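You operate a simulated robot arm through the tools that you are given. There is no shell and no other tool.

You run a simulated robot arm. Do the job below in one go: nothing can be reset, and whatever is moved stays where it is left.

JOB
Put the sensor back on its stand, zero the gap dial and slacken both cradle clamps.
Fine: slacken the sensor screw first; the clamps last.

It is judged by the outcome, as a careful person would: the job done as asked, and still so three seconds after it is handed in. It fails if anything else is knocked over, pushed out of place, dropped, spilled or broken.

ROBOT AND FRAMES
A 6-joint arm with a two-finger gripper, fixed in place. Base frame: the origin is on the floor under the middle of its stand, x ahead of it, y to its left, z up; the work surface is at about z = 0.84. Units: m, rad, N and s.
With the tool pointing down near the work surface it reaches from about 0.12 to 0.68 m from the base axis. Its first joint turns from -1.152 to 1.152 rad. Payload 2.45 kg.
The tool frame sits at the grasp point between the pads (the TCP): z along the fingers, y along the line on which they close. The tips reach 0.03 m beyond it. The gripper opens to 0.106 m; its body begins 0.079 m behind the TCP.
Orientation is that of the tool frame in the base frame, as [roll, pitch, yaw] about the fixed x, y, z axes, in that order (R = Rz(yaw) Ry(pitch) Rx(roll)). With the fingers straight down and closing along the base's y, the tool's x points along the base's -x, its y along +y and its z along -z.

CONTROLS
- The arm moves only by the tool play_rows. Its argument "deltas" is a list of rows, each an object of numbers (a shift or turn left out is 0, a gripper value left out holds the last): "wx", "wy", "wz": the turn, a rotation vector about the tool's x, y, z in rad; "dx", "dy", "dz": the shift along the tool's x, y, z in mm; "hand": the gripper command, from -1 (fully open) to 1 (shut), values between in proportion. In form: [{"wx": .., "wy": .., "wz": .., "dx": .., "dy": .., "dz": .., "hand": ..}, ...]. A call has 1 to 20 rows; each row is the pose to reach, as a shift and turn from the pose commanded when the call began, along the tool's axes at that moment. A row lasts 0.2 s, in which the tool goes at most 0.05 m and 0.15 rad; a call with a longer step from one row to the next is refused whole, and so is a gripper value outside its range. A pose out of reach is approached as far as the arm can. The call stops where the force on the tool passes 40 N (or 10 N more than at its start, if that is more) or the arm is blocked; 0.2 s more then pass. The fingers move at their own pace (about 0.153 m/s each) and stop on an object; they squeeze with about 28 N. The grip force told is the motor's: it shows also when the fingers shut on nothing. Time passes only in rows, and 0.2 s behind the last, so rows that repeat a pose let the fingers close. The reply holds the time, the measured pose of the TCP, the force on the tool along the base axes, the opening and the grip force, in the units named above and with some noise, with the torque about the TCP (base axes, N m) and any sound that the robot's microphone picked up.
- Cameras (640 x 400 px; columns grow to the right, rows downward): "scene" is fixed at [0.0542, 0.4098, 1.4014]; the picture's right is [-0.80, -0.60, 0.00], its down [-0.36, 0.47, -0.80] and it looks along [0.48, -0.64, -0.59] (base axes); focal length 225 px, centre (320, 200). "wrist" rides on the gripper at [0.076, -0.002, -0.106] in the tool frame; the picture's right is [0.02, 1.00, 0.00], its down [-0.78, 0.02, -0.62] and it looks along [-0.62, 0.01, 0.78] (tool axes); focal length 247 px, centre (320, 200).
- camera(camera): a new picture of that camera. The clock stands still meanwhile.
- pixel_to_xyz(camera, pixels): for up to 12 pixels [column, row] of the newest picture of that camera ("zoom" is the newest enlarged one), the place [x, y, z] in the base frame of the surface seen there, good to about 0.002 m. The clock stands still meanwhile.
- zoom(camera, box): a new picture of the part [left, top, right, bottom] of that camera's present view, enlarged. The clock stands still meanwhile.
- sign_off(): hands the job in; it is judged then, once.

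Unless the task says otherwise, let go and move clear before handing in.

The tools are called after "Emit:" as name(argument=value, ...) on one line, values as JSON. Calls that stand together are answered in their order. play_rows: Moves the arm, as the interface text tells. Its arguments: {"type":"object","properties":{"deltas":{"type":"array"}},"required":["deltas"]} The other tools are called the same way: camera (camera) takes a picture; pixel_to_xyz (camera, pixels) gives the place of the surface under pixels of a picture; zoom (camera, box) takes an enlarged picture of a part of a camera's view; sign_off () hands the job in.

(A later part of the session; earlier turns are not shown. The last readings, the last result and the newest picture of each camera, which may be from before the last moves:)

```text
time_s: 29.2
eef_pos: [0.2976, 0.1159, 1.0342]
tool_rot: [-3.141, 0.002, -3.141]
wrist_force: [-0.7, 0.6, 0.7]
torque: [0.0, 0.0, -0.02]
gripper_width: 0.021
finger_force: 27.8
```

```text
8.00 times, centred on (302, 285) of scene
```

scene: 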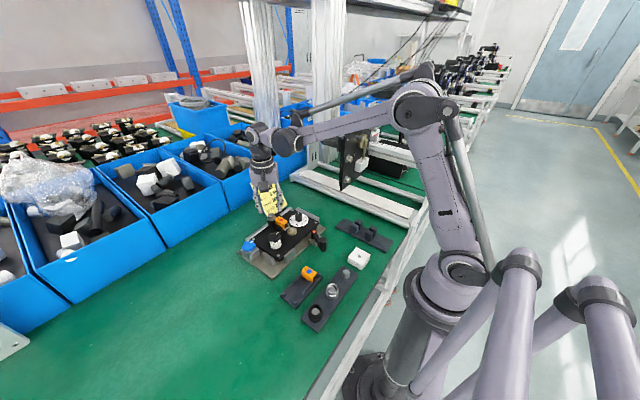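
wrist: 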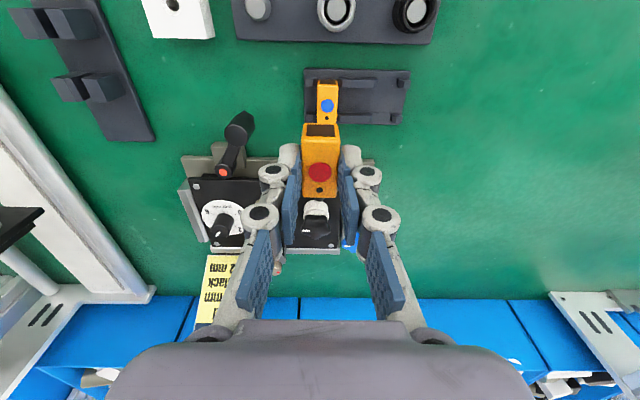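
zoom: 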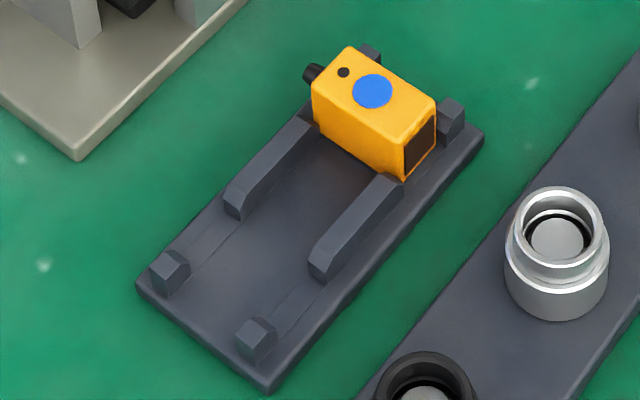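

The strips are flat to within a millimetre, so the sensor can rest there. I'll check how the sensor hangs in the grip, then move over the free berth at (0.306, 0.188) and stop above the stops.

Emit:
pixel_to_xyz(camera="wrist", pixels=[[308, 145], [332, 145], [308, 190], [332, 190], [320, 131], [320, 160]])

Emit:
play_rows(deltas=[{"dx": -3, "dy": 25, "hand": 1}, {"dx": -6, "dy": 50}, {"dx": -8.5, "dy": 72.5}, {"dx": -8.5, "dy": 72.5, "dz": 40}, {"dx": -8.5, "dy": 72.5, "dz": 80}, {"dx": -8.5, "dy": 72.5, "dz": 110}, {"dx": -8.5, "dy": 72.5, "dz": 115}, {"dx": -8.5, "dy": 72.5, "dz": 115}])

Emit:
camera(camera="wrist")

Emit:
zoom(camera="scene", box=[255, 245, 345, 315])

```text
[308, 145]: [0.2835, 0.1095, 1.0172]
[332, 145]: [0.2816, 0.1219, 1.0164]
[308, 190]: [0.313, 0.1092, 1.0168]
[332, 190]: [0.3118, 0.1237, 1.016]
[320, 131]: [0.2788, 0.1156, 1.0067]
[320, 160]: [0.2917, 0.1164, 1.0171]
```

```text
time_s: 31.0
eef_pos: [0.3075, 0.187, 0.9184]
tool_rot: [-3.141, 0.002, -3.141]
wrist_force: [-0.4, 0.3, 0.4]
torque: [0.06, -0.02, -0.04]
gripper_width: 0.0208
finger_force: 27.7
```

```text
taken
```

wrist: 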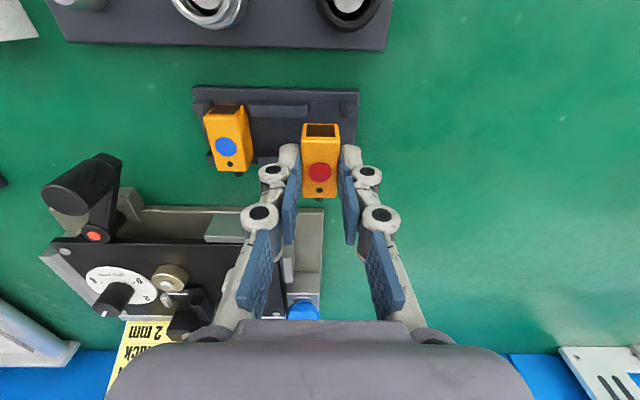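

```text
5.71 times, centred on (300, 280) of scene
```

zoom: 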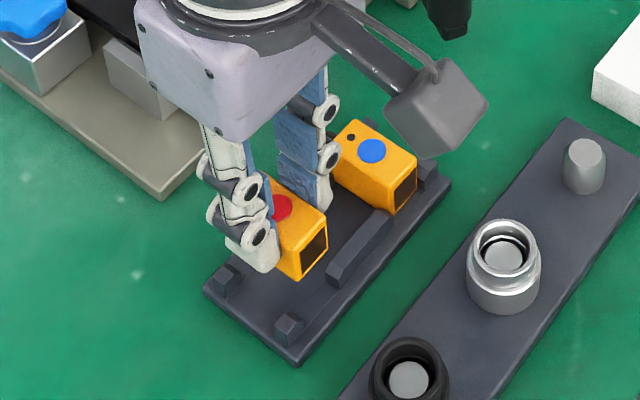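

The held sensor is level, with its window towards the base like the blue one, and it's lined up with the berth. I'll lower it gently until contact.

Emit:
play_rows(deltas=[{"dz": 8, "hand": 1}, {"dz": 16}, {"dz": 20}, {"dz": 22}, {"dz": 23}, {"dz": 24}])

Emit:
zoom(camera="scene", box=[255, 245, 345, 315])

```text
time_s: 32.4
eef_pos: [0.3059, 0.1886, 0.8943]
tool_rot: [3.137, 0.0, 3.141]
wrist_force: [-0.2, 17.8, 6.5]
torque: [0.63, -0.01, 0.0]
gripper_width: 0.0209
finger_force: 27.3
```

```text
5.71 times, centred on (300, 280) of scene
```

zoom: 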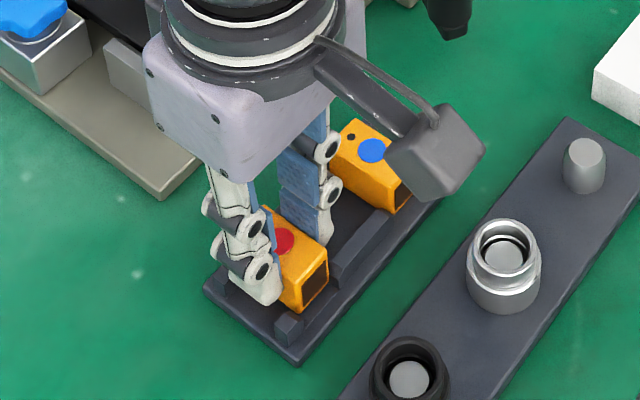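

A side force of +17.8 N in y shows the sensor is rubbing the long wall's end. I'll ease it about 1.5 mm towards +y before lowering further.

Emit:
play_rows(deltas=[{"dy": 0.8, "hand": 1}, {"dy": 1.5}, {"dy": 1.5}])

```text
time_s: 33.2
eef_pos: [0.3065, 0.1886, 0.894]
tool_rot: [-3.141, 0.0, -3.141]
wrist_force: [-1.9, 6.8, 1.6]
torque: [0.28, 0.07, 0.01]
gripper_width: 0.021
finger_force: 27.6
```

Emit:
play_rows(deltas=[{"dy": 0.5, "hand": 1}, {"dy": 0.9}, {"dy": 0.9}])

Emit:
zoom(camera="scene", box=[265, 255, 335, 315])

Emit:
zoom(camera="wrist", box=[180, 60, 400, 210])

```text
time_s: 34.0
eef_pos: [0.306, 0.189, 0.894]
tool_rot: [-3.14, 0.0, -3.141]
wrist_force: [0.0, -0.2, 0.6]
torque: [0.0, 0.0, 0.0]
gripper_width: 0.0209
finger_force: 28.1
```

```text
6.67 times, centred on (300, 285) of scene
```

zoom: 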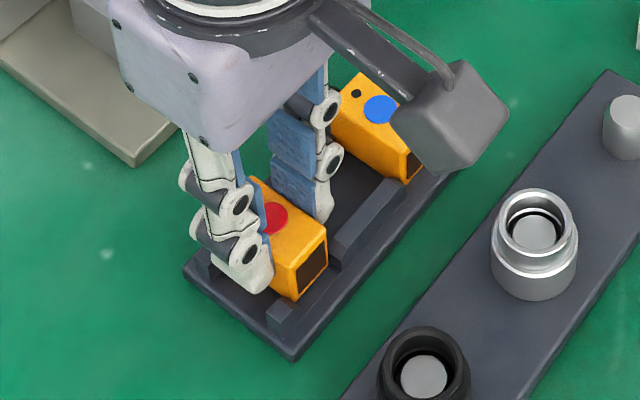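

```text
2.67 times, centred on (290, 135) of wrist
```

zoom: 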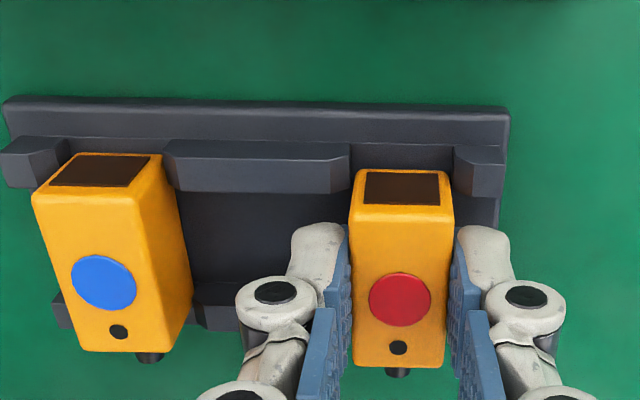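

The side force is gone and the sensor sits between the wall and the end stop. I'll nudge it slightly more towards the centre and lower it to the base.

Emit:
play_rows(deltas=[{"dy": 0.6, "dz": 0.4, "hand": 1}, {"dy": 0.6, "dz": 1.0}, {"dy": 0.6, "dz": 1.6}])

```text
time_s: 34.8
eef_pos: [0.3077, 0.1893, 0.8925]
tool_rot: [-3.142, -0.001, 3.142]
wrist_force: [0.2, -0.5, -0.5]
torque: [0.02, 0.0, 0.0]
gripper_width: 0.0207
finger_force: 28.0
```

Emit:
play_rows(deltas=[{"dz": 0.5, "hand": 1}, {"dz": 1.0}, {"dz": 1.5}])

Emit:
zoom(camera="wrist", box=[180, 60, 400, 210])

Emit:
pixel_to_xyz(camera="zoom", pixels=[[400, 230], [370, 250], [435, 250], [400, 330], [90, 220], [60, 240], [130, 240], [100, 310]])

```text
time_s: 35.6
eef_pos: [0.3063, 0.1906, 0.891]
tool_rot: [-3.141, 0.0, -3.141]
wrist_force: [-0.5, -2.9, 27.9]
torque: [-0.08, -0.02, 0.0]
gripper_width: 0.0211
finger_force: 28.1
```

```text
2.67 times, centred on (290, 135) of wrist
```

zoom: 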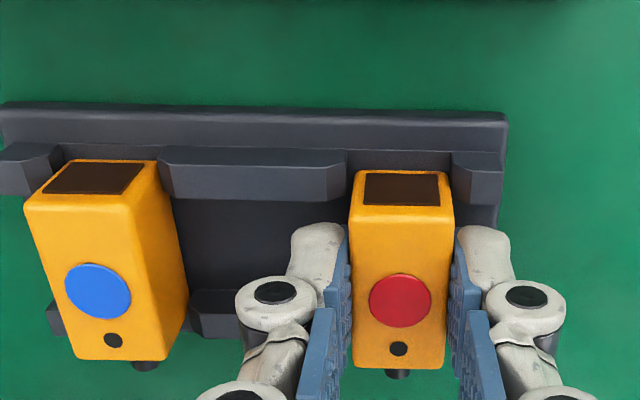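

```text
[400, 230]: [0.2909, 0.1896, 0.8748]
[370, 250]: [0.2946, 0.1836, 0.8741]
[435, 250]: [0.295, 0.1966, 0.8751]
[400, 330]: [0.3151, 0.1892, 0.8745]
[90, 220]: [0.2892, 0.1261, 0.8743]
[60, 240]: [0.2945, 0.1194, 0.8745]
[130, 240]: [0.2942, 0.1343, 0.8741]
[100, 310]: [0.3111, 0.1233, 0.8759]
```

The sensor is seated: there's vertical contact, and its top at 0.8745 is level with the blue one. I'll ease the pressure, open, and lift clear.

Emit:
play_rows(deltas=[{"dz": -1.0, "hand": 1}, {"dz": -1.0, "hand": 0.6}, {"dz": -1.0, "hand": 0.4}, {"dz": -1.0, "hand": 0.4}, {"dz": -15, "hand": 0.4}, {"dz": -50}, {"dz": -90}, {"dz": -120}, {"dz": -120}])

Emit:
camera(camera="wrist")

Emit:
zoom(camera="scene", box=[255, 245, 345, 315])

```text
time_s: 37.6
eef_pos: [0.3049, 0.1907, 1.0112]
tool_rot: [-3.141, -0.001, -3.141]
wrist_force: [-0.2, 0.1, -0.2]
torque: [-0.02, -0.01, -0.02]
gripper_width: 0.0318
finger_force: 0.0
```

```text
taken
```

wrist: 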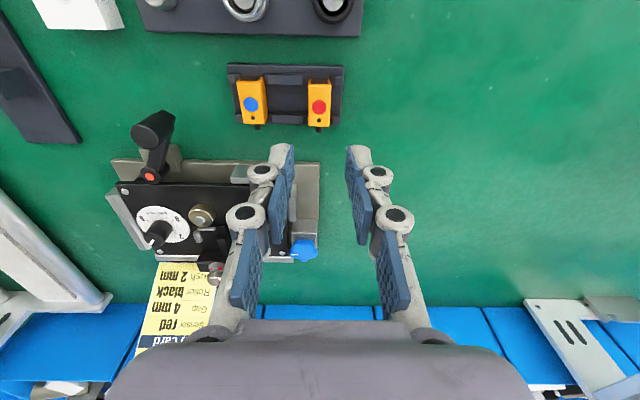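

```text
5.71 times, centred on (300, 280) of scene
```

zoom: 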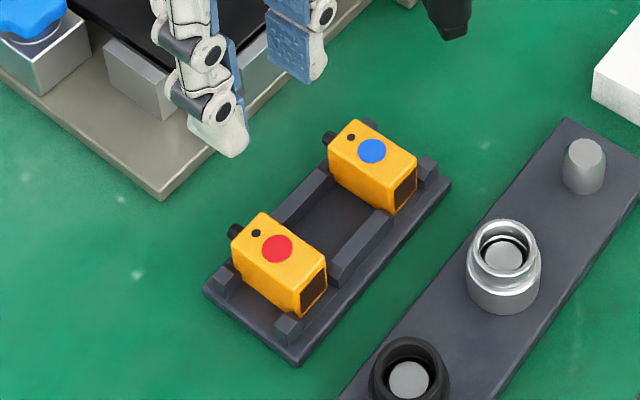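

The red sensor now rests in its berth next to the blue one, both upright. Next is the gap dial. I'll move over for a clear, close view of its scale and pointer.

Emit:
play_rows(deltas=[{"dx": -26.4, "dy": -29, "hand": 0.1}, {"dx": -52.8, "dy": -58}, {"dx": -79.2, "dy": -87}, {"dx": -105.6, "dy": -116}, {"dx": -132, "dy": -145}, {"dx": -158.4, "dy": -174}, {"dx": -185, "dy": -203}, {"dx": -185, "dy": -203, "dz": 25}, {"dx": -185, "dy": -203, "dz": 25}])

Emit:
camera(camera="wrist")

Emit:
zoom(camera="wrist", box=[270, 40, 370, 120])

Emit:
zoom(camera="scene", box=[280, 205, 325, 240])

```text
time_s: 39.6
eef_pos: [0.4912, -0.0137, 0.9861]
tool_rot: [-3.14, -0.001, 3.141]
wrist_force: [0.4, 0.1, -0.3]
torque: [-0.01, 0.0, -0.05]
gripper_width: 0.0478
finger_force: 0.2
```

```text
taken
```

wrist: 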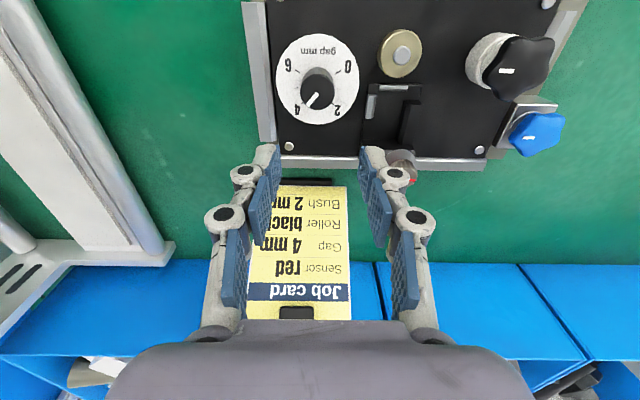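

```text
5.00 times, centred on (320, 80) of wrist
```

zoom: 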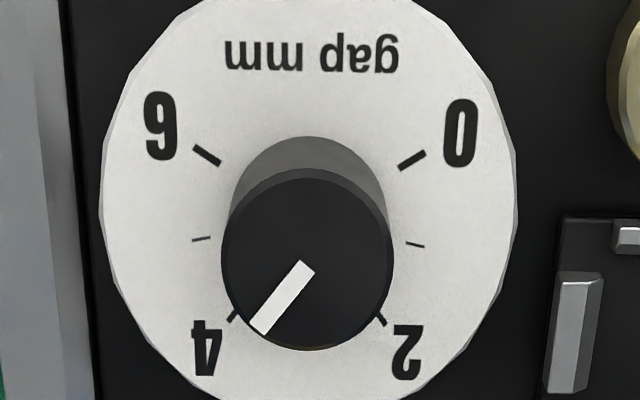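

```text
11.43 times, centred on (302, 222) of scene
```

zoom: 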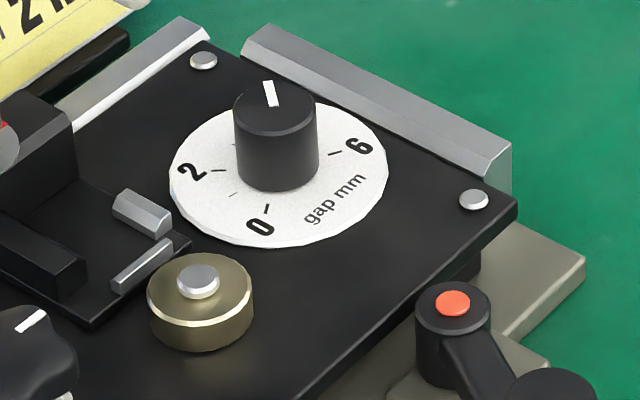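

Now I can see the dial fully, with the pointer at 4. I'll measure the ticks, knob top and disc edges to get the axis and the 0 direction.

Emit:
pixel_to_xyz(camera="zoom", pixels=[[252, 122], [170, 184], [266, 209], [334, 153]])

Emit:
zoom(camera="wrist", box=[270, 40, 370, 120])

Emit:
pixel_to_xyz(camera="zoom", pixels=[[412, 160], [207, 155], [415, 245], [201, 239], [384, 322], [230, 318], [308, 265], [258, 325], [303, 270], [230, 250], [385, 255], [308, 340]])

Emit:
pixel_to_xyz(camera="zoom", pixels=[[400, 167], [424, 152], [196, 147], [219, 164], [308, 185], [105, 190], [513, 190], [310, 15], [150, 40], [460, 40], [350, 370], [130, 300]])

```text
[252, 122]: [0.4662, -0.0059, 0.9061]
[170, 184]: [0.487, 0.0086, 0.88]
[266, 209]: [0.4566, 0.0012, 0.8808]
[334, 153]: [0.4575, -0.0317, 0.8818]
```

```text
5.00 times, centred on (320, 80) of wrist
```

zoom: 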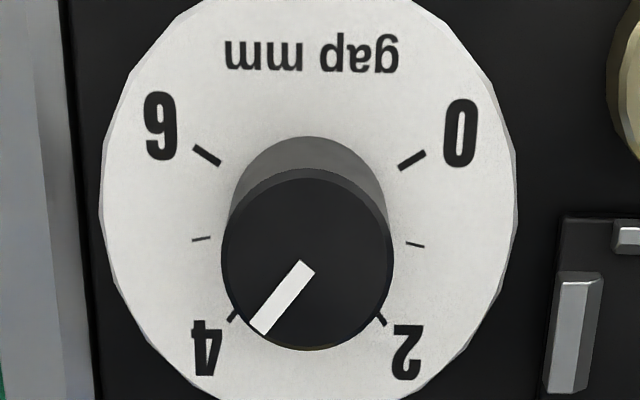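

```text
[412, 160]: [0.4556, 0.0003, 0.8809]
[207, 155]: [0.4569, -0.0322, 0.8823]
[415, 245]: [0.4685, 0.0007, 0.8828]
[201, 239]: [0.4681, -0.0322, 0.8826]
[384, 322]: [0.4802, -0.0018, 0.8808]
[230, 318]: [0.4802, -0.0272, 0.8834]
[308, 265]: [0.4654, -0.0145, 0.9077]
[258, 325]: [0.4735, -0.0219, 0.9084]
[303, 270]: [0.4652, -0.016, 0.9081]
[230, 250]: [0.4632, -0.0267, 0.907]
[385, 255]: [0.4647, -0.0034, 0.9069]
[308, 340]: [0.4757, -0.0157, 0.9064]
```

```text
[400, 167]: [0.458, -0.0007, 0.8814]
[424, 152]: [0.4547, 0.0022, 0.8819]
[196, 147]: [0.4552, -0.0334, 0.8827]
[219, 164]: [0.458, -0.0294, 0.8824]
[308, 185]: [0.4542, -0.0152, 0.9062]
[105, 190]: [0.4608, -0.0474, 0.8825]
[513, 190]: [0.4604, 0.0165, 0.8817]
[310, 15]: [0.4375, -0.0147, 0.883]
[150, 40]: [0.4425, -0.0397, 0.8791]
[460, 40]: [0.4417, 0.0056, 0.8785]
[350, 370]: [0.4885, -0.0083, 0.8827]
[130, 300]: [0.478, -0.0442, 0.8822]
```

The dial axis is (0.465, -0.0153), the pointer is exactly at 4 (-40°) and the 0 tick is at +120°. That's 160° counterclockwise from above at 40° per mm. I'll pre-turn the gripper clockwise 0.75 rad and lower over the dial knob.

Emit:
play_rows(deltas=[{"dx": 9, "dy": -0.8, "wz": 0.15, "hand": 0.1}, {"dx": 18, "dy": -1.6, "wz": 0.3}, {"dx": 26.2, "dy": -2.3, "wz": 0.45}, {"dx": 26.2, "dy": -2.3, "wz": 0.6, "dz": 8}, {"dx": 26.2, "dy": -2.3, "wz": 0.75, "dz": 16}, {"dx": 26.2, "dy": -2.3, "wz": 0.75, "dz": 25}, {"dx": 26.2, "dy": -2.3, "wz": 0.75, "dz": 25}])

Emit:
camera(camera="wrist")

Emit:
zoom(camera="scene", box=[255, 180, 345, 250])

```text
time_s: 41.2
eef_pos: [0.4645, -0.016, 0.9622]
tool_rot: [-3.141, 0.0, 2.391]
wrist_force: [0.4, 0.0, 0.7]
torque: [0.0, -0.03, 0.0]
gripper_width: 0.0474
finger_force: 0.0
```

```text
taken
```

wrist: 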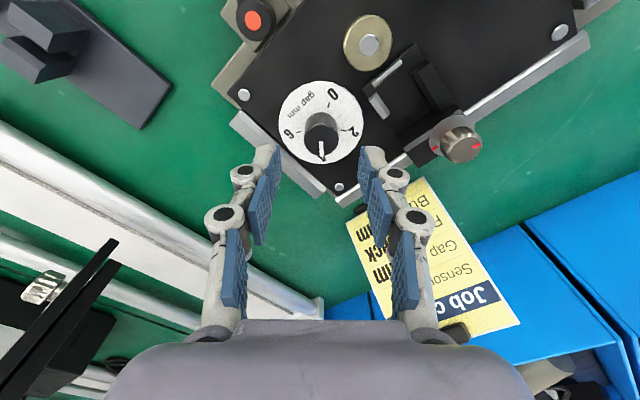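

```text
5.71 times, centred on (300, 215) of scene
```

zoom: 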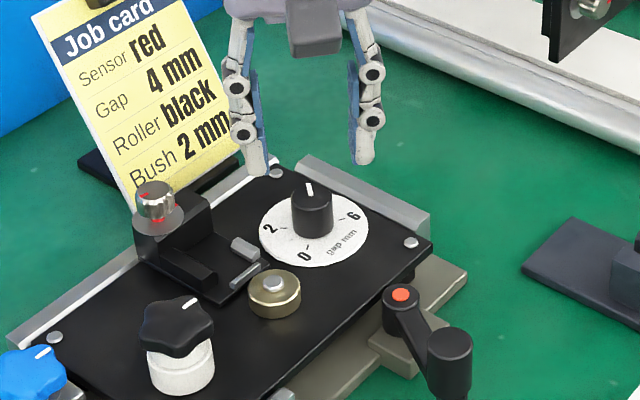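

The knob is centred between the fingers and nothing's in the way. I'll descend to z≈0.921 and close.

Emit:
play_rows(deltas=[{"dz": 14, "hand": 0.1}, {"dz": 28}, {"dz": 38}, {"dz": 41}, {"dz": 41}, {"dz": 41, "hand": 0.4}, {"dz": 41, "hand": 0.6}, {"dz": 41, "hand": 0.8}, {"dz": 41, "hand": 0.8}])

Emit:
camera(camera="wrist")

```text
time_s: 43.2
eef_pos: [0.4646, -0.0157, 0.9206]
tool_rot: [3.141, 0.001, 2.392]
wrist_force: [2.7, 1.7, 0.0]
torque: [0.04, -0.08, -0.01]
gripper_width: 0.0241
finger_force: 28.5
```

```text
taken
```

wrist: 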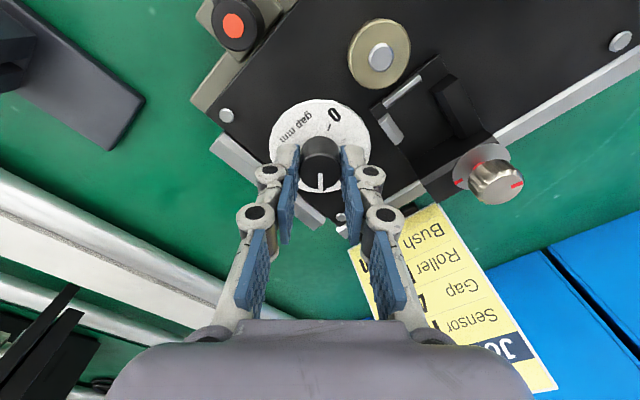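

The dial knob is gripped at 24 mm. I'll turn it counterclockwise 1.5 rad.

Emit:
play_rows(deltas=[{"wz": -0.1, "hand": 1}, {"wz": -0.22}, {"wz": -0.34}, {"wz": -0.46}, {"wz": -0.58}, {"wz": -0.7}, {"wz": -0.82}, {"wz": -0.94}, {"wz": -1.06}, {"wz": -1.18}, {"wz": -1.3}, {"wz": -1.42}, {"wz": -1.5}])

Emit:
camera(camera="wrist")

Emit:
zoom(camera="scene", box=[255, 180, 345, 250])

```text
time_s: 46.0
eef_pos: [0.4651, -0.0143, 0.9205]
tool_rot: [3.141, -0.002, -2.389]
wrist_force: [2.3, 6.8, 21.2]
torque: [0.12, 0.17, 0.01]
gripper_width: 0.024
finger_force: 28.7
```

```text
taken
```

wrist: 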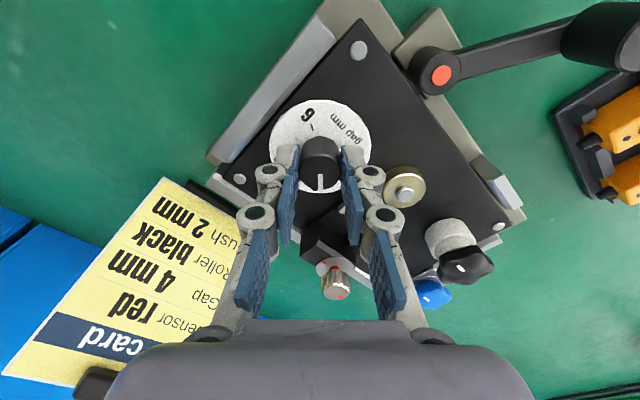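

```text
5.71 times, centred on (300, 215) of scene
```

zoom: 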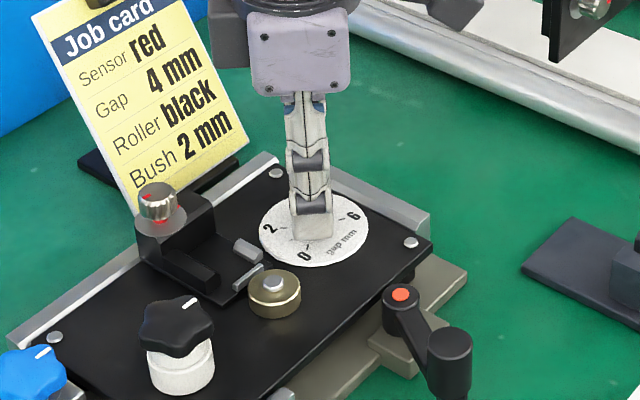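

The pointer turned with the grip. A 21 N lift force built up again, so I'll relieve it slightly, release, swing back and regrip.

Emit:
play_rows(deltas=[{"dz": -0.7, "hand": 1}, {"dz": -1.4}, {"dz": -1.4, "hand": 0.6}, {"dz": -1.4, "hand": 0.1}, {"dz": -1.4, "hand": 0.1}])

Emit:
zoom(camera="wrist", box=[260, 80, 390, 200])

Emit:
pixel_to_xyz(camera="zoom", pixels=[[320, 250], [320, 295], [300, 260], [340, 260], [320, 270], [320, 235]])

```text
time_s: 47.2
eef_pos: [0.4649, -0.016, 0.9207]
tool_rot: [3.141, 0.0, -2.391]
wrist_force: [1.0, -0.1, 0.6]
torque: [0.0, 0.02, -0.01]
gripper_width: 0.0477
finger_force: 0.0
```

```text
3.33 times, centred on (325, 140) of wrist
```

zoom: 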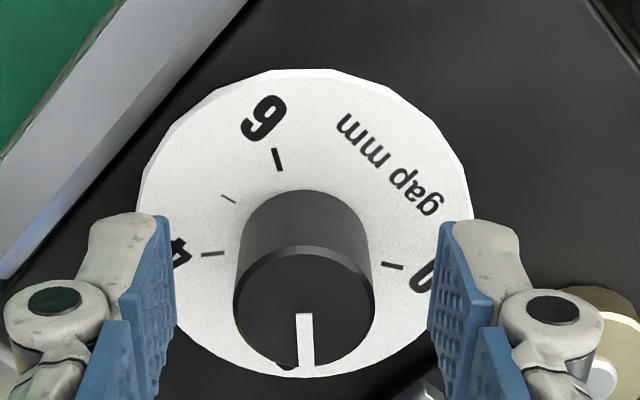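

```text
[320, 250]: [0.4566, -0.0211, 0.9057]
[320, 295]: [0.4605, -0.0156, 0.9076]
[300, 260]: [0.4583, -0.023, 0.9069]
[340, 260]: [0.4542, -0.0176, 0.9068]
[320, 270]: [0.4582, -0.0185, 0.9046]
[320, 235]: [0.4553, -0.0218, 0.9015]
```

Emit:
pixel_to_xyz(camera="zoom", pixels=[[304, 318], [307, 362], [304, 330], [306, 350], [245, 300], [370, 300], [305, 255], [305, 375], [392, 266], [278, 160], [212, 253], [229, 199]])

```text
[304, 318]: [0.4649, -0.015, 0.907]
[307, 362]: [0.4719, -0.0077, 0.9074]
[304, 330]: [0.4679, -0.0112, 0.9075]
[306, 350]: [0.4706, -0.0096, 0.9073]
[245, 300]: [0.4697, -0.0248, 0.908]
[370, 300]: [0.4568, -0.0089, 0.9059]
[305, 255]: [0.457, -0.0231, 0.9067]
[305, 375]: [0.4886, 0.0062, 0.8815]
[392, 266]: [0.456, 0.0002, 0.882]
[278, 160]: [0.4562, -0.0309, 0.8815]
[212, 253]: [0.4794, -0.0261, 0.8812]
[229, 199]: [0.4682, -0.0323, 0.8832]
```

The pointer is at 46°, exactly as commanded, so nothing slipped. The remaining turn to 0 is 74° (1.29 rad). I'll swing back, regrip and turn.

Emit:
play_rows(deltas=[{"wz": 0.14, "hand": 0.1}, {"wz": 0.28}, {"wz": 0.42}, {"wz": 0.56}, {"wz": 0.7}, {"wz": 0.84}, {"wz": 0.98}, {"wz": 1.12}, {"wz": 1.26}, {"wz": 1.4}, {"wz": 1.4}, {"wz": 1.4, "hand": 0.4}, {"wz": 1.4, "hand": 0.6}, {"wz": 1.4, "hand": 0.8}, {"wz": 1.4, "hand": 1}])

Emit:
play_rows(deltas=[{"wz": -0.1, "hand": 1}, {"wz": -0.22}, {"wz": -0.34}, {"wz": -0.46}, {"wz": -0.58}, {"wz": -0.7}, {"wz": -0.82}, {"wz": -0.94}, {"wz": -1.06}, {"wz": -1.18}, {"wz": -1.29}, {"wz": -1.29}])

Emit:
play_rows(deltas=[{"dz": -0.7, "hand": 1}, {"dz": -0.7, "hand": 0.6}, {"dz": -0.7, "hand": 0.1}, {"dz": -0.7, "hand": 0.1}])

Emit:
zoom(camera="wrist", box=[260, 80, 390, 200])

```text
time_s: 50.4
eef_pos: [0.4664, -0.0154, 0.9223]
tool_rot: [-3.141, 0.001, 2.492]
wrist_force: [2.7, 3.4, 1.0]
torque: [0.05, -0.05, -0.01]
gripper_width: 0.0239
finger_force: 27.8
```

```text
time_s: 53.0
eef_pos: [0.4647, -0.0147, 0.9224]
tool_rot: [3.14, 0.001, -2.5]
wrist_force: [-1.3, 7.3, -9.6]
torque: [0.27, -0.12, -0.03]
gripper_width: 0.024
finger_force: 28.3
```

```text
time_s: 54.0
eef_pos: [0.4648, -0.0162, 0.9221]
tool_rot: [3.141, 0.001, -2.502]
wrist_force: [0.0, 0.7, 0.1]
torque: [-0.02, -0.01, -0.01]
gripper_width: 0.0476
finger_force: 0.1
```

```text
3.33 times, centred on (325, 140) of wrist
```

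zoom: 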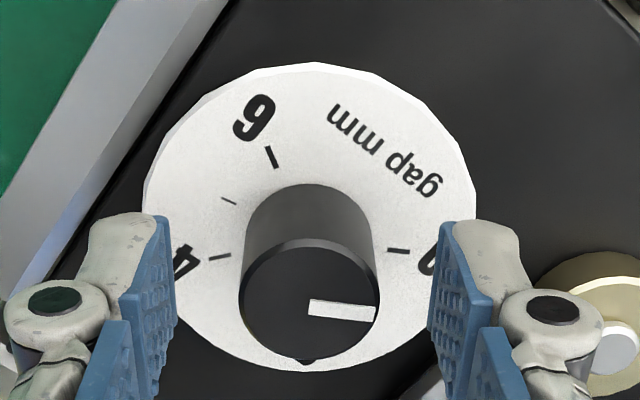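

Emit:
pixel_to_xyz(camera="zoom", pixels=[[312, 307], [372, 314], [320, 308], [360, 312], [340, 310], [390, 250], [405, 251], [275, 164], [267, 148], [220, 257], [210, 258], [310, 305]])

Emit:
play_rows(deltas=[{"dz": -15, "hand": 0.1}, {"dz": -40}, {"dz": -60, "wz": 0.15}, {"dz": -70, "wz": 0.3}, {"dz": -70, "wz": 0.45}, {"dz": -70, "wz": 0.55}, {"dz": -70, "wz": 0.64}, {"dz": -70, "wz": 0.64}])

Emit:
play_rows(deltas=[{"dx": -15, "dz": 0}, {"dx": -26, "dz": 5}, {"dx": -26, "dz": 5}])

Emit:
zoom(camera="wrist", box=[270, 40, 370, 120])

```text
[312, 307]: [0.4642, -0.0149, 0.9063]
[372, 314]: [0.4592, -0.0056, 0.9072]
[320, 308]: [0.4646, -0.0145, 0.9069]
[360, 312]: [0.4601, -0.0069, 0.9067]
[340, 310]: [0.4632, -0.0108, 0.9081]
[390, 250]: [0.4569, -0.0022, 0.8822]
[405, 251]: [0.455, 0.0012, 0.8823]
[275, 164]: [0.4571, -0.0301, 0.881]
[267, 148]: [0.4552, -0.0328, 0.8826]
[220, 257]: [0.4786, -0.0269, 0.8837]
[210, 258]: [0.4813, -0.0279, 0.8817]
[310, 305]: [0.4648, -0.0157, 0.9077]
```

```text
time_s: 55.8
eef_pos: [0.465, -0.0146, 0.9932]
tool_rot: [3.142, 0.001, 3.14]
wrist_force: [0.1, 0.3, 0.8]
torque: [0.0, 0.01, -0.01]
gripper_width: 0.0477
finger_force: 0.0
```

```text
time_s: 56.6
eef_pos: [0.4896, -0.0145, 0.9868]
tool_rot: [3.141, -0.001, 3.141]
wrist_force: [0.4, 0.0, -0.4]
torque: [0.0, -0.02, -0.03]
gripper_width: 0.0477
finger_force: 0.0
```

```text
5.00 times, centred on (320, 80) of wrist
```

zoom: 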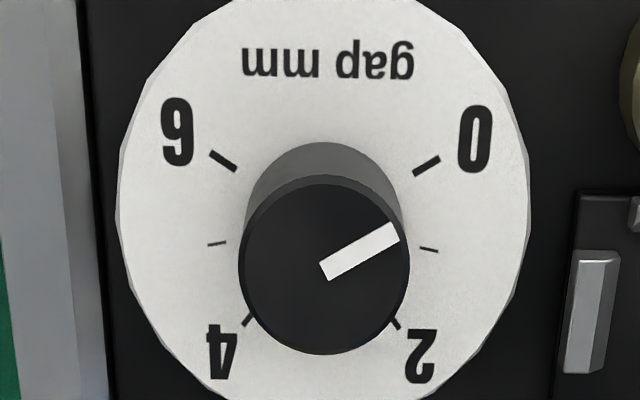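

The pointer direction is about 119–120°, parallel to the 0 tick in the picture ((325,270)→(395,231) against (415,172)→(440,158)), so the dial is at 0. Now for the clamps: I'll move for a close look at the blue knob.

Emit:
play_rows(deltas=[{"dx": -8, "dy": 30, "dz": -10, "hand": -0.2}, {"dx": -16, "dy": 65, "dz": -15}, {"dx": -24, "dy": 100, "dz": -15}, {"dx": -30, "dy": 140, "dz": -15}, {"dx": -30, "dy": 180, "dz": -5}, {"dx": -30, "dy": 180, "dz": -5}])

Emit:
camera(camera="wrist")

Emit:
zoom(camera="wrist", box=[250, 40, 390, 140])

```text
time_s: 58.0
eef_pos: [0.5204, 0.1666, 0.9917]
tool_rot: [3.141, 0.001, -3.141]
wrist_force: [-0.3, 0.2, -0.4]
torque: [-0.03, 0.0, 0.01]
gripper_width: 0.0638
finger_force: 0.0
```

```text
taken
```

wrist: 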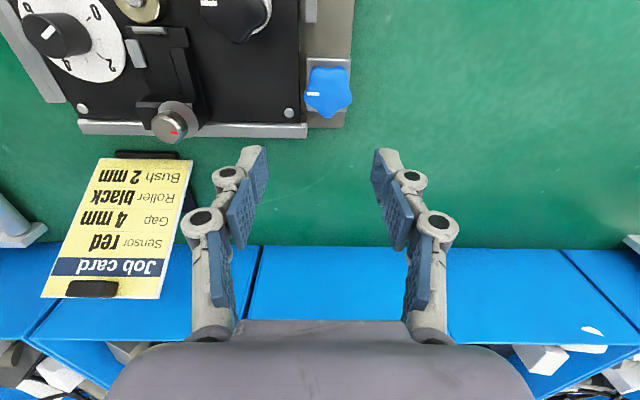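

```text
4.00 times, centred on (320, 90) of wrist
```

zoom: 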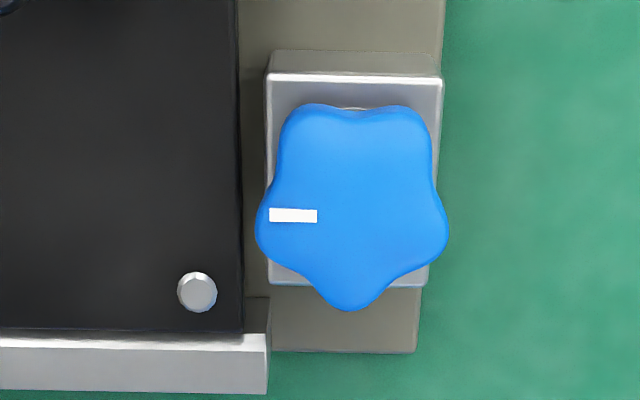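

Emit:
pixel_to_xyz(camera="zoom", pixels=[[352, 210], [262, 228], [443, 230], [350, 305], [300, 110], [410, 112], [292, 215], [284, 170], [430, 170], [275, 100], [435, 90], [350, 65]])

Emit:
pixel_to_xyz(camera="zoom", pixels=[[197, 290], [230, 200], [255, 200], [150, 345], [255, 350], [350, 325], [310, 282], [420, 275], [250, 60], [350, 105], [310, 292], [385, 290]])

Emit:
zoom(camera="scene", box=[232, 230, 277, 265])

```text
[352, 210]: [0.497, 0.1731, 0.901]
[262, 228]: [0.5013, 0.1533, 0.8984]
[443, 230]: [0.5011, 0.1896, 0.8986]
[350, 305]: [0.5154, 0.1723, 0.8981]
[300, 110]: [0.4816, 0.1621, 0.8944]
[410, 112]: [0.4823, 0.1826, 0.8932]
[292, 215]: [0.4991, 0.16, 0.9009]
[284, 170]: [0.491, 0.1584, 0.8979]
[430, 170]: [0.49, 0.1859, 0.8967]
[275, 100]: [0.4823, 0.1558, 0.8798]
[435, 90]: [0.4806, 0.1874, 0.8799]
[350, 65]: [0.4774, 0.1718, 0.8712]
```

```text
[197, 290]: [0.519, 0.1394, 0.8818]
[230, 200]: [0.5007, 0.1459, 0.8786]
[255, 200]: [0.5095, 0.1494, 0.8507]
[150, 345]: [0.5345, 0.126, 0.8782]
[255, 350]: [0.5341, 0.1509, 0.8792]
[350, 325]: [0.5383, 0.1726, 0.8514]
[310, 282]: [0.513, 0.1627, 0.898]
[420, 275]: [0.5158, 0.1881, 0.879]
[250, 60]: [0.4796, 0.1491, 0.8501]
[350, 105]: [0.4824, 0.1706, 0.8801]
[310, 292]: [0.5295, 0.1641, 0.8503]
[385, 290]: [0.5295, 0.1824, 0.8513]
```

```text
11.43 times, centred on (254, 248) of scene
```

zoom: 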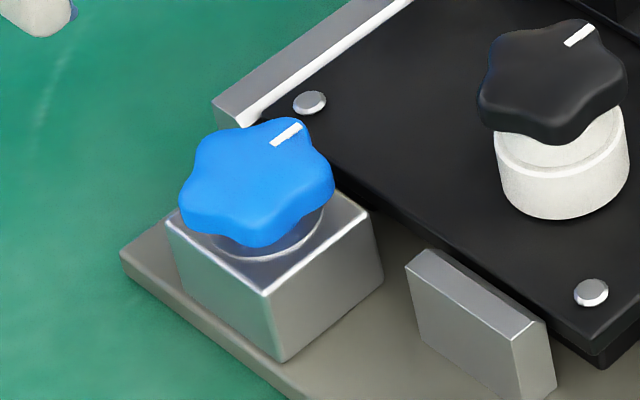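

The blue knob has five lobes: one towards +x, others at ±72° and ±144°. Its centre is about (0.497, 0.1718), spanning z≈0.889–0.901 above a block top of 0.880. I'll turn the gripper 54° clockwise so one pad meets a lobe and the other spans two, and position above it.

Emit:
play_rows(deltas=[{"dx": 6, "dy": 1.5, "wz": 0.14, "hand": -0.1}, {"dx": 12, "dy": 3, "wz": 0.28}, {"dx": 18, "dy": 4.5, "wz": 0.42}, {"dx": 25, "dy": 6.1, "wz": 0.56}, {"dx": 25, "dy": 6.1, "wz": 0.7, "dz": 10}, {"dx": 25, "dy": 6.1, "wz": 0.84, "dz": 20}, {"dx": 25, "dy": 6.1, "wz": 0.942, "dz": 30}, {"dx": 25, "dy": 6.1, "wz": 0.942, "dz": 30}])

Emit:
camera(camera="wrist")

Emit:
zoom(camera="wrist", box=[240, 70, 400, 190])

Emit:
zoom(camera="scene", box=[215, 195, 315, 275])

```text
time_s: 59.8
eef_pos: [0.4957, 0.1712, 0.9622]
tool_rot: [3.141, 0.0, 2.198]
wrist_force: [0.0, 0.6, 0.1]
torque: [-0.04, 0.01, -0.05]
gripper_width: 0.0582
finger_force: 0.1
```

```text
taken
```

wrist: 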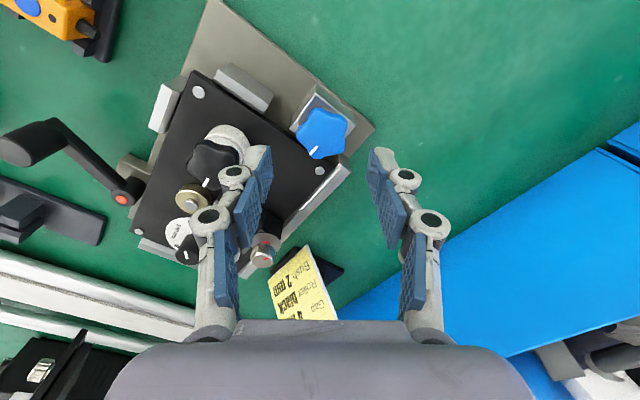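

```text
3.33 times, centred on (320, 130) of wrist
```

zoom: 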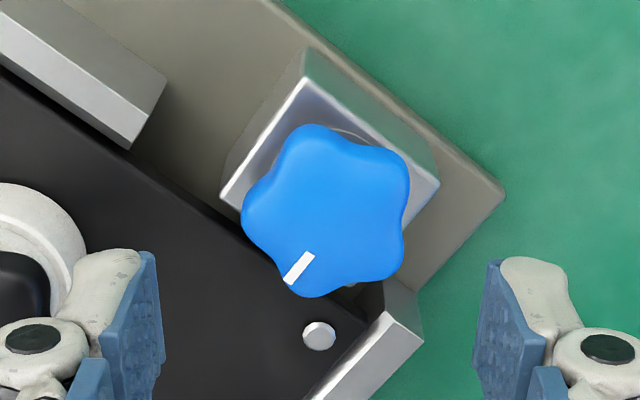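

```text
5.00 times, centred on (265, 235) of scene
```

zoom: 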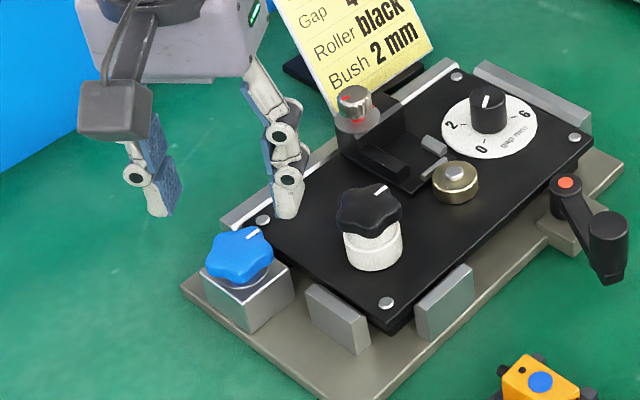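

The blue knob is centred at (320,133) with a single lobe facing the left finger and two facing the right. I'll descend to z≈0.916, keeping the tips 6 mm above the block, and close.

Emit:
play_rows(deltas=[{"dz": 15, "hand": -0.1}, {"dz": 30}, {"dz": 42}, {"dz": 46.5}, {"dz": 46.5}, {"dz": 46.5, "hand": 0.1}, {"dz": 46.5, "hand": 0.25}, {"dz": 46.5, "hand": 0.4}, {"dz": 46.5, "hand": 0.6}, {"dz": 46.5, "hand": 0.6}])

Emit:
zoom(camera="wrist", box=[240, 90, 400, 210])

```text
time_s: 62.0
eef_pos: [0.4985, 0.1723, 0.9162]
tool_rot: [3.137, -0.001, 2.202]
wrist_force: [13.9, 7.3, 1.1]
torque: [0.21, -0.24, -0.02]
gripper_width: 0.0358
finger_force: 44.2
```

```text
3.33 times, centred on (320, 150) of wrist
```

zoom: 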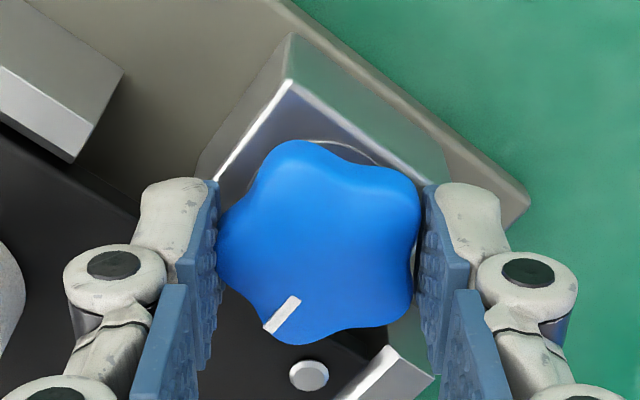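

I've gripped it at 36 mm, but a 15 N side force along the grip axis shows I'm about 2 mm off-centre. I'll shift towards tool +y to relieve it.

Emit:
play_rows(deltas=[{"dy": 1, "hand": 0.6}, {"dy": 2, "hand": 1}, {"dy": 2}])

```text
time_s: 62.8
eef_pos: [0.4989, 0.171, 0.9168]
tool_rot: [-3.141, 0.0, 2.198]
wrist_force: [5.7, 5.0, 2.8]
torque: [0.05, -0.36, 0.04]
gripper_width: 0.0359
finger_force: 45.0
```

Emit:
play_rows(deltas=[{"dy": 0.8, "hand": 1}, {"dy": 1.5}, {"dy": 1.5}])

```text
time_s: 63.6
eef_pos: [0.4986, 0.1709, 0.9163]
tool_rot: [-3.138, 0.001, 2.198]
wrist_force: [-5.8, -4.9, 2.8]
torque: [-0.08, 0.36, 0.07]
gripper_width: 0.0355
finger_force: 45.2
```

Emit:
play_rows(deltas=[{"dy": -0.75, "hand": 1}, {"dy": -0.75}, {"wz": -0.1, "dy": -0.75}, {"wz": -0.2, "dy": -0.73, "dx": -0.2}, {"wz": -0.3, "dy": -0.7, "dx": -0.37}])

Emit:
zoom(camera="wrist", box=[240, 90, 400, 210])

```text
time_s: 64.8
eef_pos: [0.4977, 0.1713, 0.9162]
tool_rot: [-3.141, 0.001, 2.5]
wrist_force: [-6.9, -5.8, 9.6]
torque: [-0.22, 0.48, -0.03]
gripper_width: 0.0357
finger_force: 45.8
```

```text
3.33 times, centred on (320, 150) of wrist
```

zoom: 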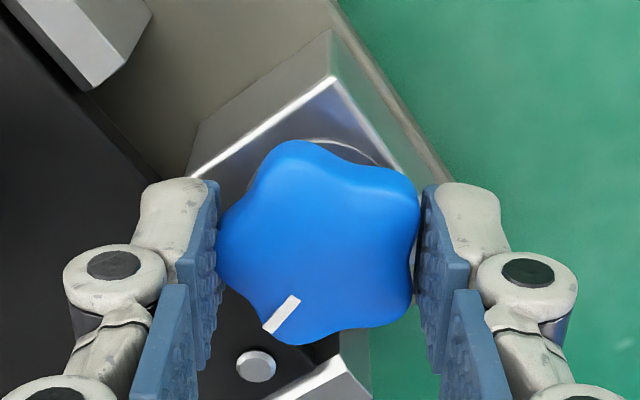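

The knob turns with the grip. I'll continue counterclockwise while following it upward and allowing for the slight eccentricity.

Emit:
play_rows(deltas=[{"wz": -0.12, "dx": -0.12, "dy": -0.79, "dz": -0.4, "hand": 1}, {"wz": -0.24, "dx": -0.24, "dy": -0.77, "dz": -0.56}, {"wz": -0.36, "dx": -0.35, "dy": -0.74, "dz": -0.69}, {"wz": -0.48, "dx": -0.46, "dy": -0.69, "dz": -0.81}, {"wz": -0.6, "dx": -0.56, "dy": -0.63, "dz": -0.94}, {"wz": -0.72, "dx": -0.66, "dy": -0.55, "dz": -1.07}])

Emit:
zoom(camera="wrist", box=[240, 90, 400, 210])

```text
time_s: 66.2
eef_pos: [0.498, 0.1716, 0.917]
tool_rot: [-3.141, 0.0, -3.063]
wrist_force: [-8.4, 2.0, 13.7]
torque: [0.05, 0.19, -0.05]
gripper_width: 0.0357
finger_force: 44.8
```

```text
3.33 times, centred on (320, 150) of wrist
```

zoom: 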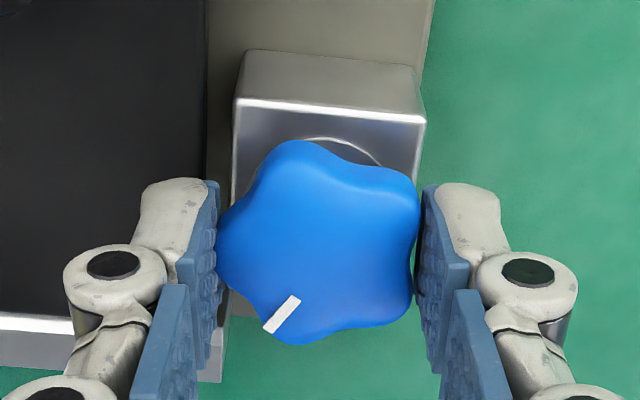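

It's turning steadily. A small x force and some lift are building, so I'll correct those and continue the turn.

Emit:
play_rows(deltas=[{"wz": -0.1, "dx": 0.4, "dz": -0.5, "hand": 1}, {"wz": -0.22, "dx": 0.7, "dz": -1.0}, {"wz": -0.34, "dx": 0.7, "dz": -1.2}, {"wz": -0.46, "dx": 0.7, "dz": -1.4}, {"wz": -0.58, "dx": 0.7, "dz": -1.5}, {"wz": -0.7, "dx": 0.7, "dz": -1.6}, {"wz": -0.84, "dx": 0.7, "dz": -1.7}])

Emit:
zoom(camera="wrist", box=[240, 90, 400, 210])

Emit:
zoom(camera="scene", box=[215, 195, 315, 275])

```text
time_s: 67.8
eef_pos: [0.4974, 0.1719, 0.9193]
tool_rot: [3.141, 0.002, -2.221]
wrist_force: [-4.0, 12.9, 6.5]
torque: [0.24, 0.1, -0.03]
gripper_width: 0.0357
finger_force: 44.9
```

```text
3.33 times, centred on (320, 150) of wrist
```

zoom: 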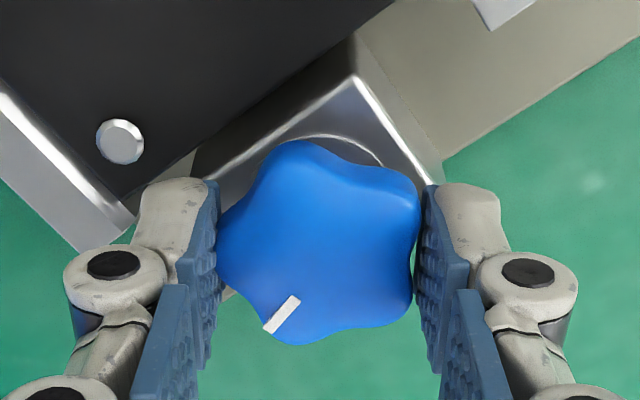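

```text
5.00 times, centred on (265, 235) of scene
```

zoom: 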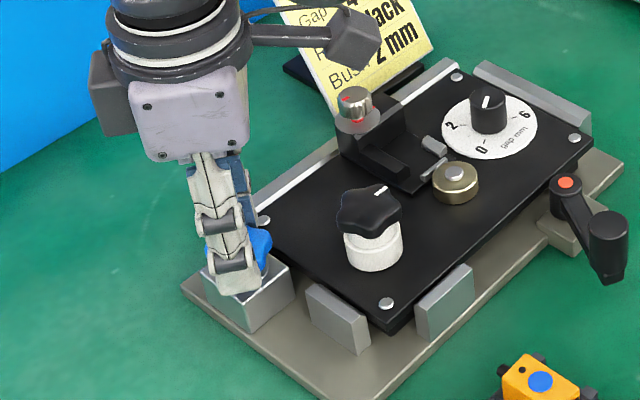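

The knob has turned about 107°. I'll open, swing back exactly 72° (one lobe), and check how it looks before a second turn.

Emit:
play_rows(deltas=[{"dz": -0.3, "hand": 0.6}, {"dz": -0.3, "hand": 0.2}, {"dz": -0.3, "hand": -0.1}, {"dz": -0.3, "hand": -0.1}, {"dz": -0.3, "wz": 0.14}, {"dz": -0.3, "wz": 0.28}, {"dz": -0.3, "wz": 0.42}, {"dz": -0.3, "wz": 0.56}, {"dz": -0.3, "wz": 0.7}, {"dz": -0.3, "wz": 0.84}, {"dz": -0.3, "wz": 0.98}, {"dz": -0.3, "wz": 1.12}, {"dz": -0.3, "wz": 1.257}, {"dz": -0.3, "wz": 1.257}])

Emit:
zoom(camera="wrist", box=[240, 90, 400, 210])

Emit:
pixel_to_xyz(camera="zoom", pixels=[[320, 240], [250, 240], [400, 200], [400, 290], [300, 160], [300, 330]])

```text
time_s: 70.8
eef_pos: [0.497, 0.1711, 0.9193]
tool_rot: [3.141, -0.001, 2.802]
wrist_force: [0.4, 0.7, 0.3]
torque: [0.01, 0.04, 0.01]
gripper_width: 0.0581
finger_force: 0.0
```

```text
3.33 times, centred on (320, 150) of wrist
```

zoom: 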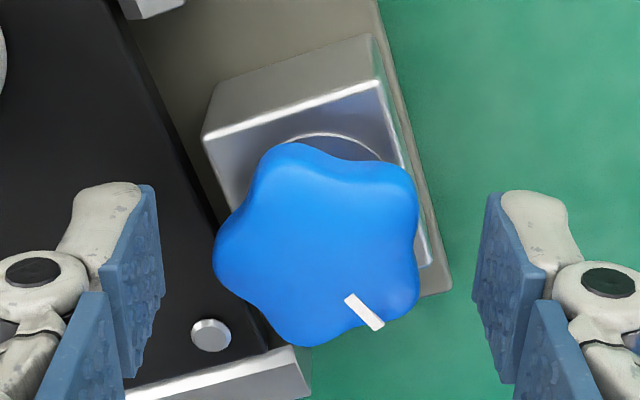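

```text
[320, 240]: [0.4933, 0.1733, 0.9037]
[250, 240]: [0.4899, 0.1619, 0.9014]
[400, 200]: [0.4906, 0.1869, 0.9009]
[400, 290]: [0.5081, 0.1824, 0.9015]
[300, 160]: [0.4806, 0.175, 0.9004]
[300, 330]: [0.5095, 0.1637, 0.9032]
```

The knob top has risen to about 0.903 and sits centred between the fingers. I'll regrip for a second turn.

Emit:
play_rows(deltas=[{"hand": 0.1}, {"hand": 0.25}, {"hand": 0.4}, {"hand": 0.6}, {"hand": 0.8}])

```text
time_s: 72.0
eef_pos: [0.4981, 0.172, 0.919]
tool_rot: [3.14, 0.001, 2.805]
wrist_force: [2.4, 4.1, 1.5]
torque: [0.18, -0.1, -0.02]
gripper_width: 0.036
finger_force: 45.5
```

Emit:
play_rows(deltas=[{"wz": -0.1, "dy": 0.5, "dz": -0.1, "hand": 1}, {"wz": -0.22, "dy": 0.5, "dz": -0.3}, {"wz": -0.34, "dy": 0.5, "dz": -0.45}, {"wz": -0.46, "dy": 0.5, "dz": -0.6}, {"wz": -0.58, "dy": 0.4, "dz": -0.75}, {"wz": -0.7, "dy": 0.4, "dz": -0.9}])

```text
time_s: 73.4
eef_pos: [0.4974, 0.1712, 0.9195]
tool_rot: [3.14, 0.002, -2.777]
wrist_force: [10.2, 11.5, 9.1]
torque: [0.17, -0.04, -0.04]
gripper_width: 0.0356
finger_force: 45.2
```

Some side force is building, so I'll correct the centre by about 1.3 mm while finishing the turn.

Emit:
play_rows(deltas=[{"wz": -0.05, "dx": -0.7, "dy": 0.4, "dz": -0.4, "hand": 1}, {"wz": -0.14, "dx": -1.3, "dy": 0.7, "dz": -0.8}, {"wz": -0.26, "dx": -1.3, "dy": 0.7, "dz": -1.0}, {"wz": -0.38, "dx": -1.3, "dy": 0.7, "dz": -1.15}, {"wz": -0.48, "dx": -1.3, "dy": 0.7, "dz": -1.3}, {"wz": -0.56, "dx": -1.3, "dy": 0.7, "dz": -1.4}])

Emit:
play_rows(deltas=[{"hand": 0.6}, {"hand": 0.2}, {"hand": -0.1}, {"hand": -0.1}, {"dz": -20, "hand": -0.1}, {"dz": -50}, {"dz": -80, "wz": 0.14}, {"dz": -90, "wz": 0.28}, {"dz": -90, "wz": 0.42}, {"dz": -90, "wz": 0.56}, {"dz": -90, "wz": 0.7}, {"dz": -90, "wz": 0.84}, {"dz": -90, "wz": 0.92}, {"dz": -90, "wz": 0.92}])

Emit:
camera(camera="wrist")

Emit:
zoom(camera="scene", box=[232, 230, 277, 265])

```text
time_s: 74.8
eef_pos: [0.499, 0.1723, 0.9223]
tool_rot: [3.14, -0.001, -2.22]
wrist_force: [-7.9, 5.0, -6.9]
torque: [0.16, 0.19, -0.89]
gripper_width: 0.0361
finger_force: 45.2
```

```text
time_s: 77.8
eef_pos: [0.4992, 0.1737, 1.0116]
tool_rot: [3.142, 0.0, 3.14]
wrist_force: [0.2, -0.1, -0.7]
torque: [0.0, -0.01, 0.01]
gripper_width: 0.0582
finger_force: 0.0
```

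```text
taken
```

wrist: 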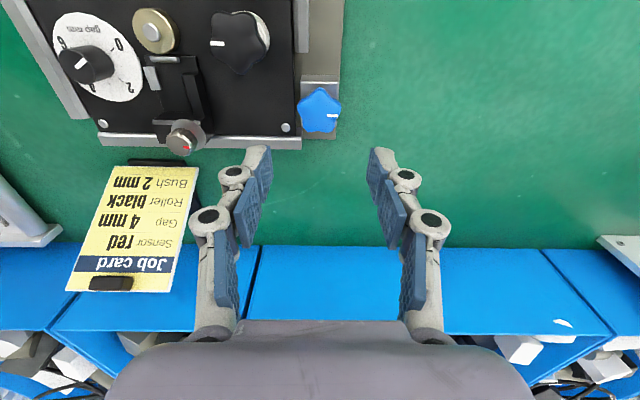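

```text
11.43 times, centred on (254, 248) of scene
```

zoom: 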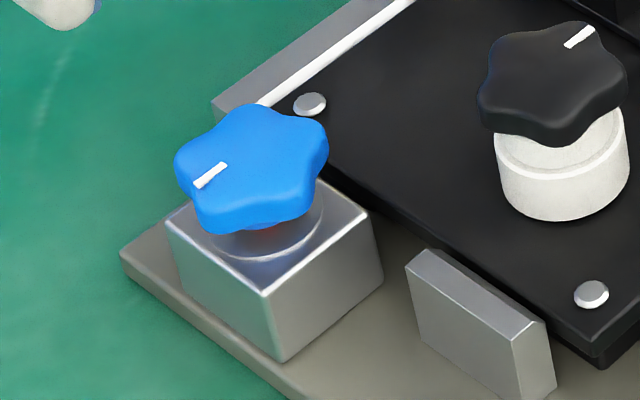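

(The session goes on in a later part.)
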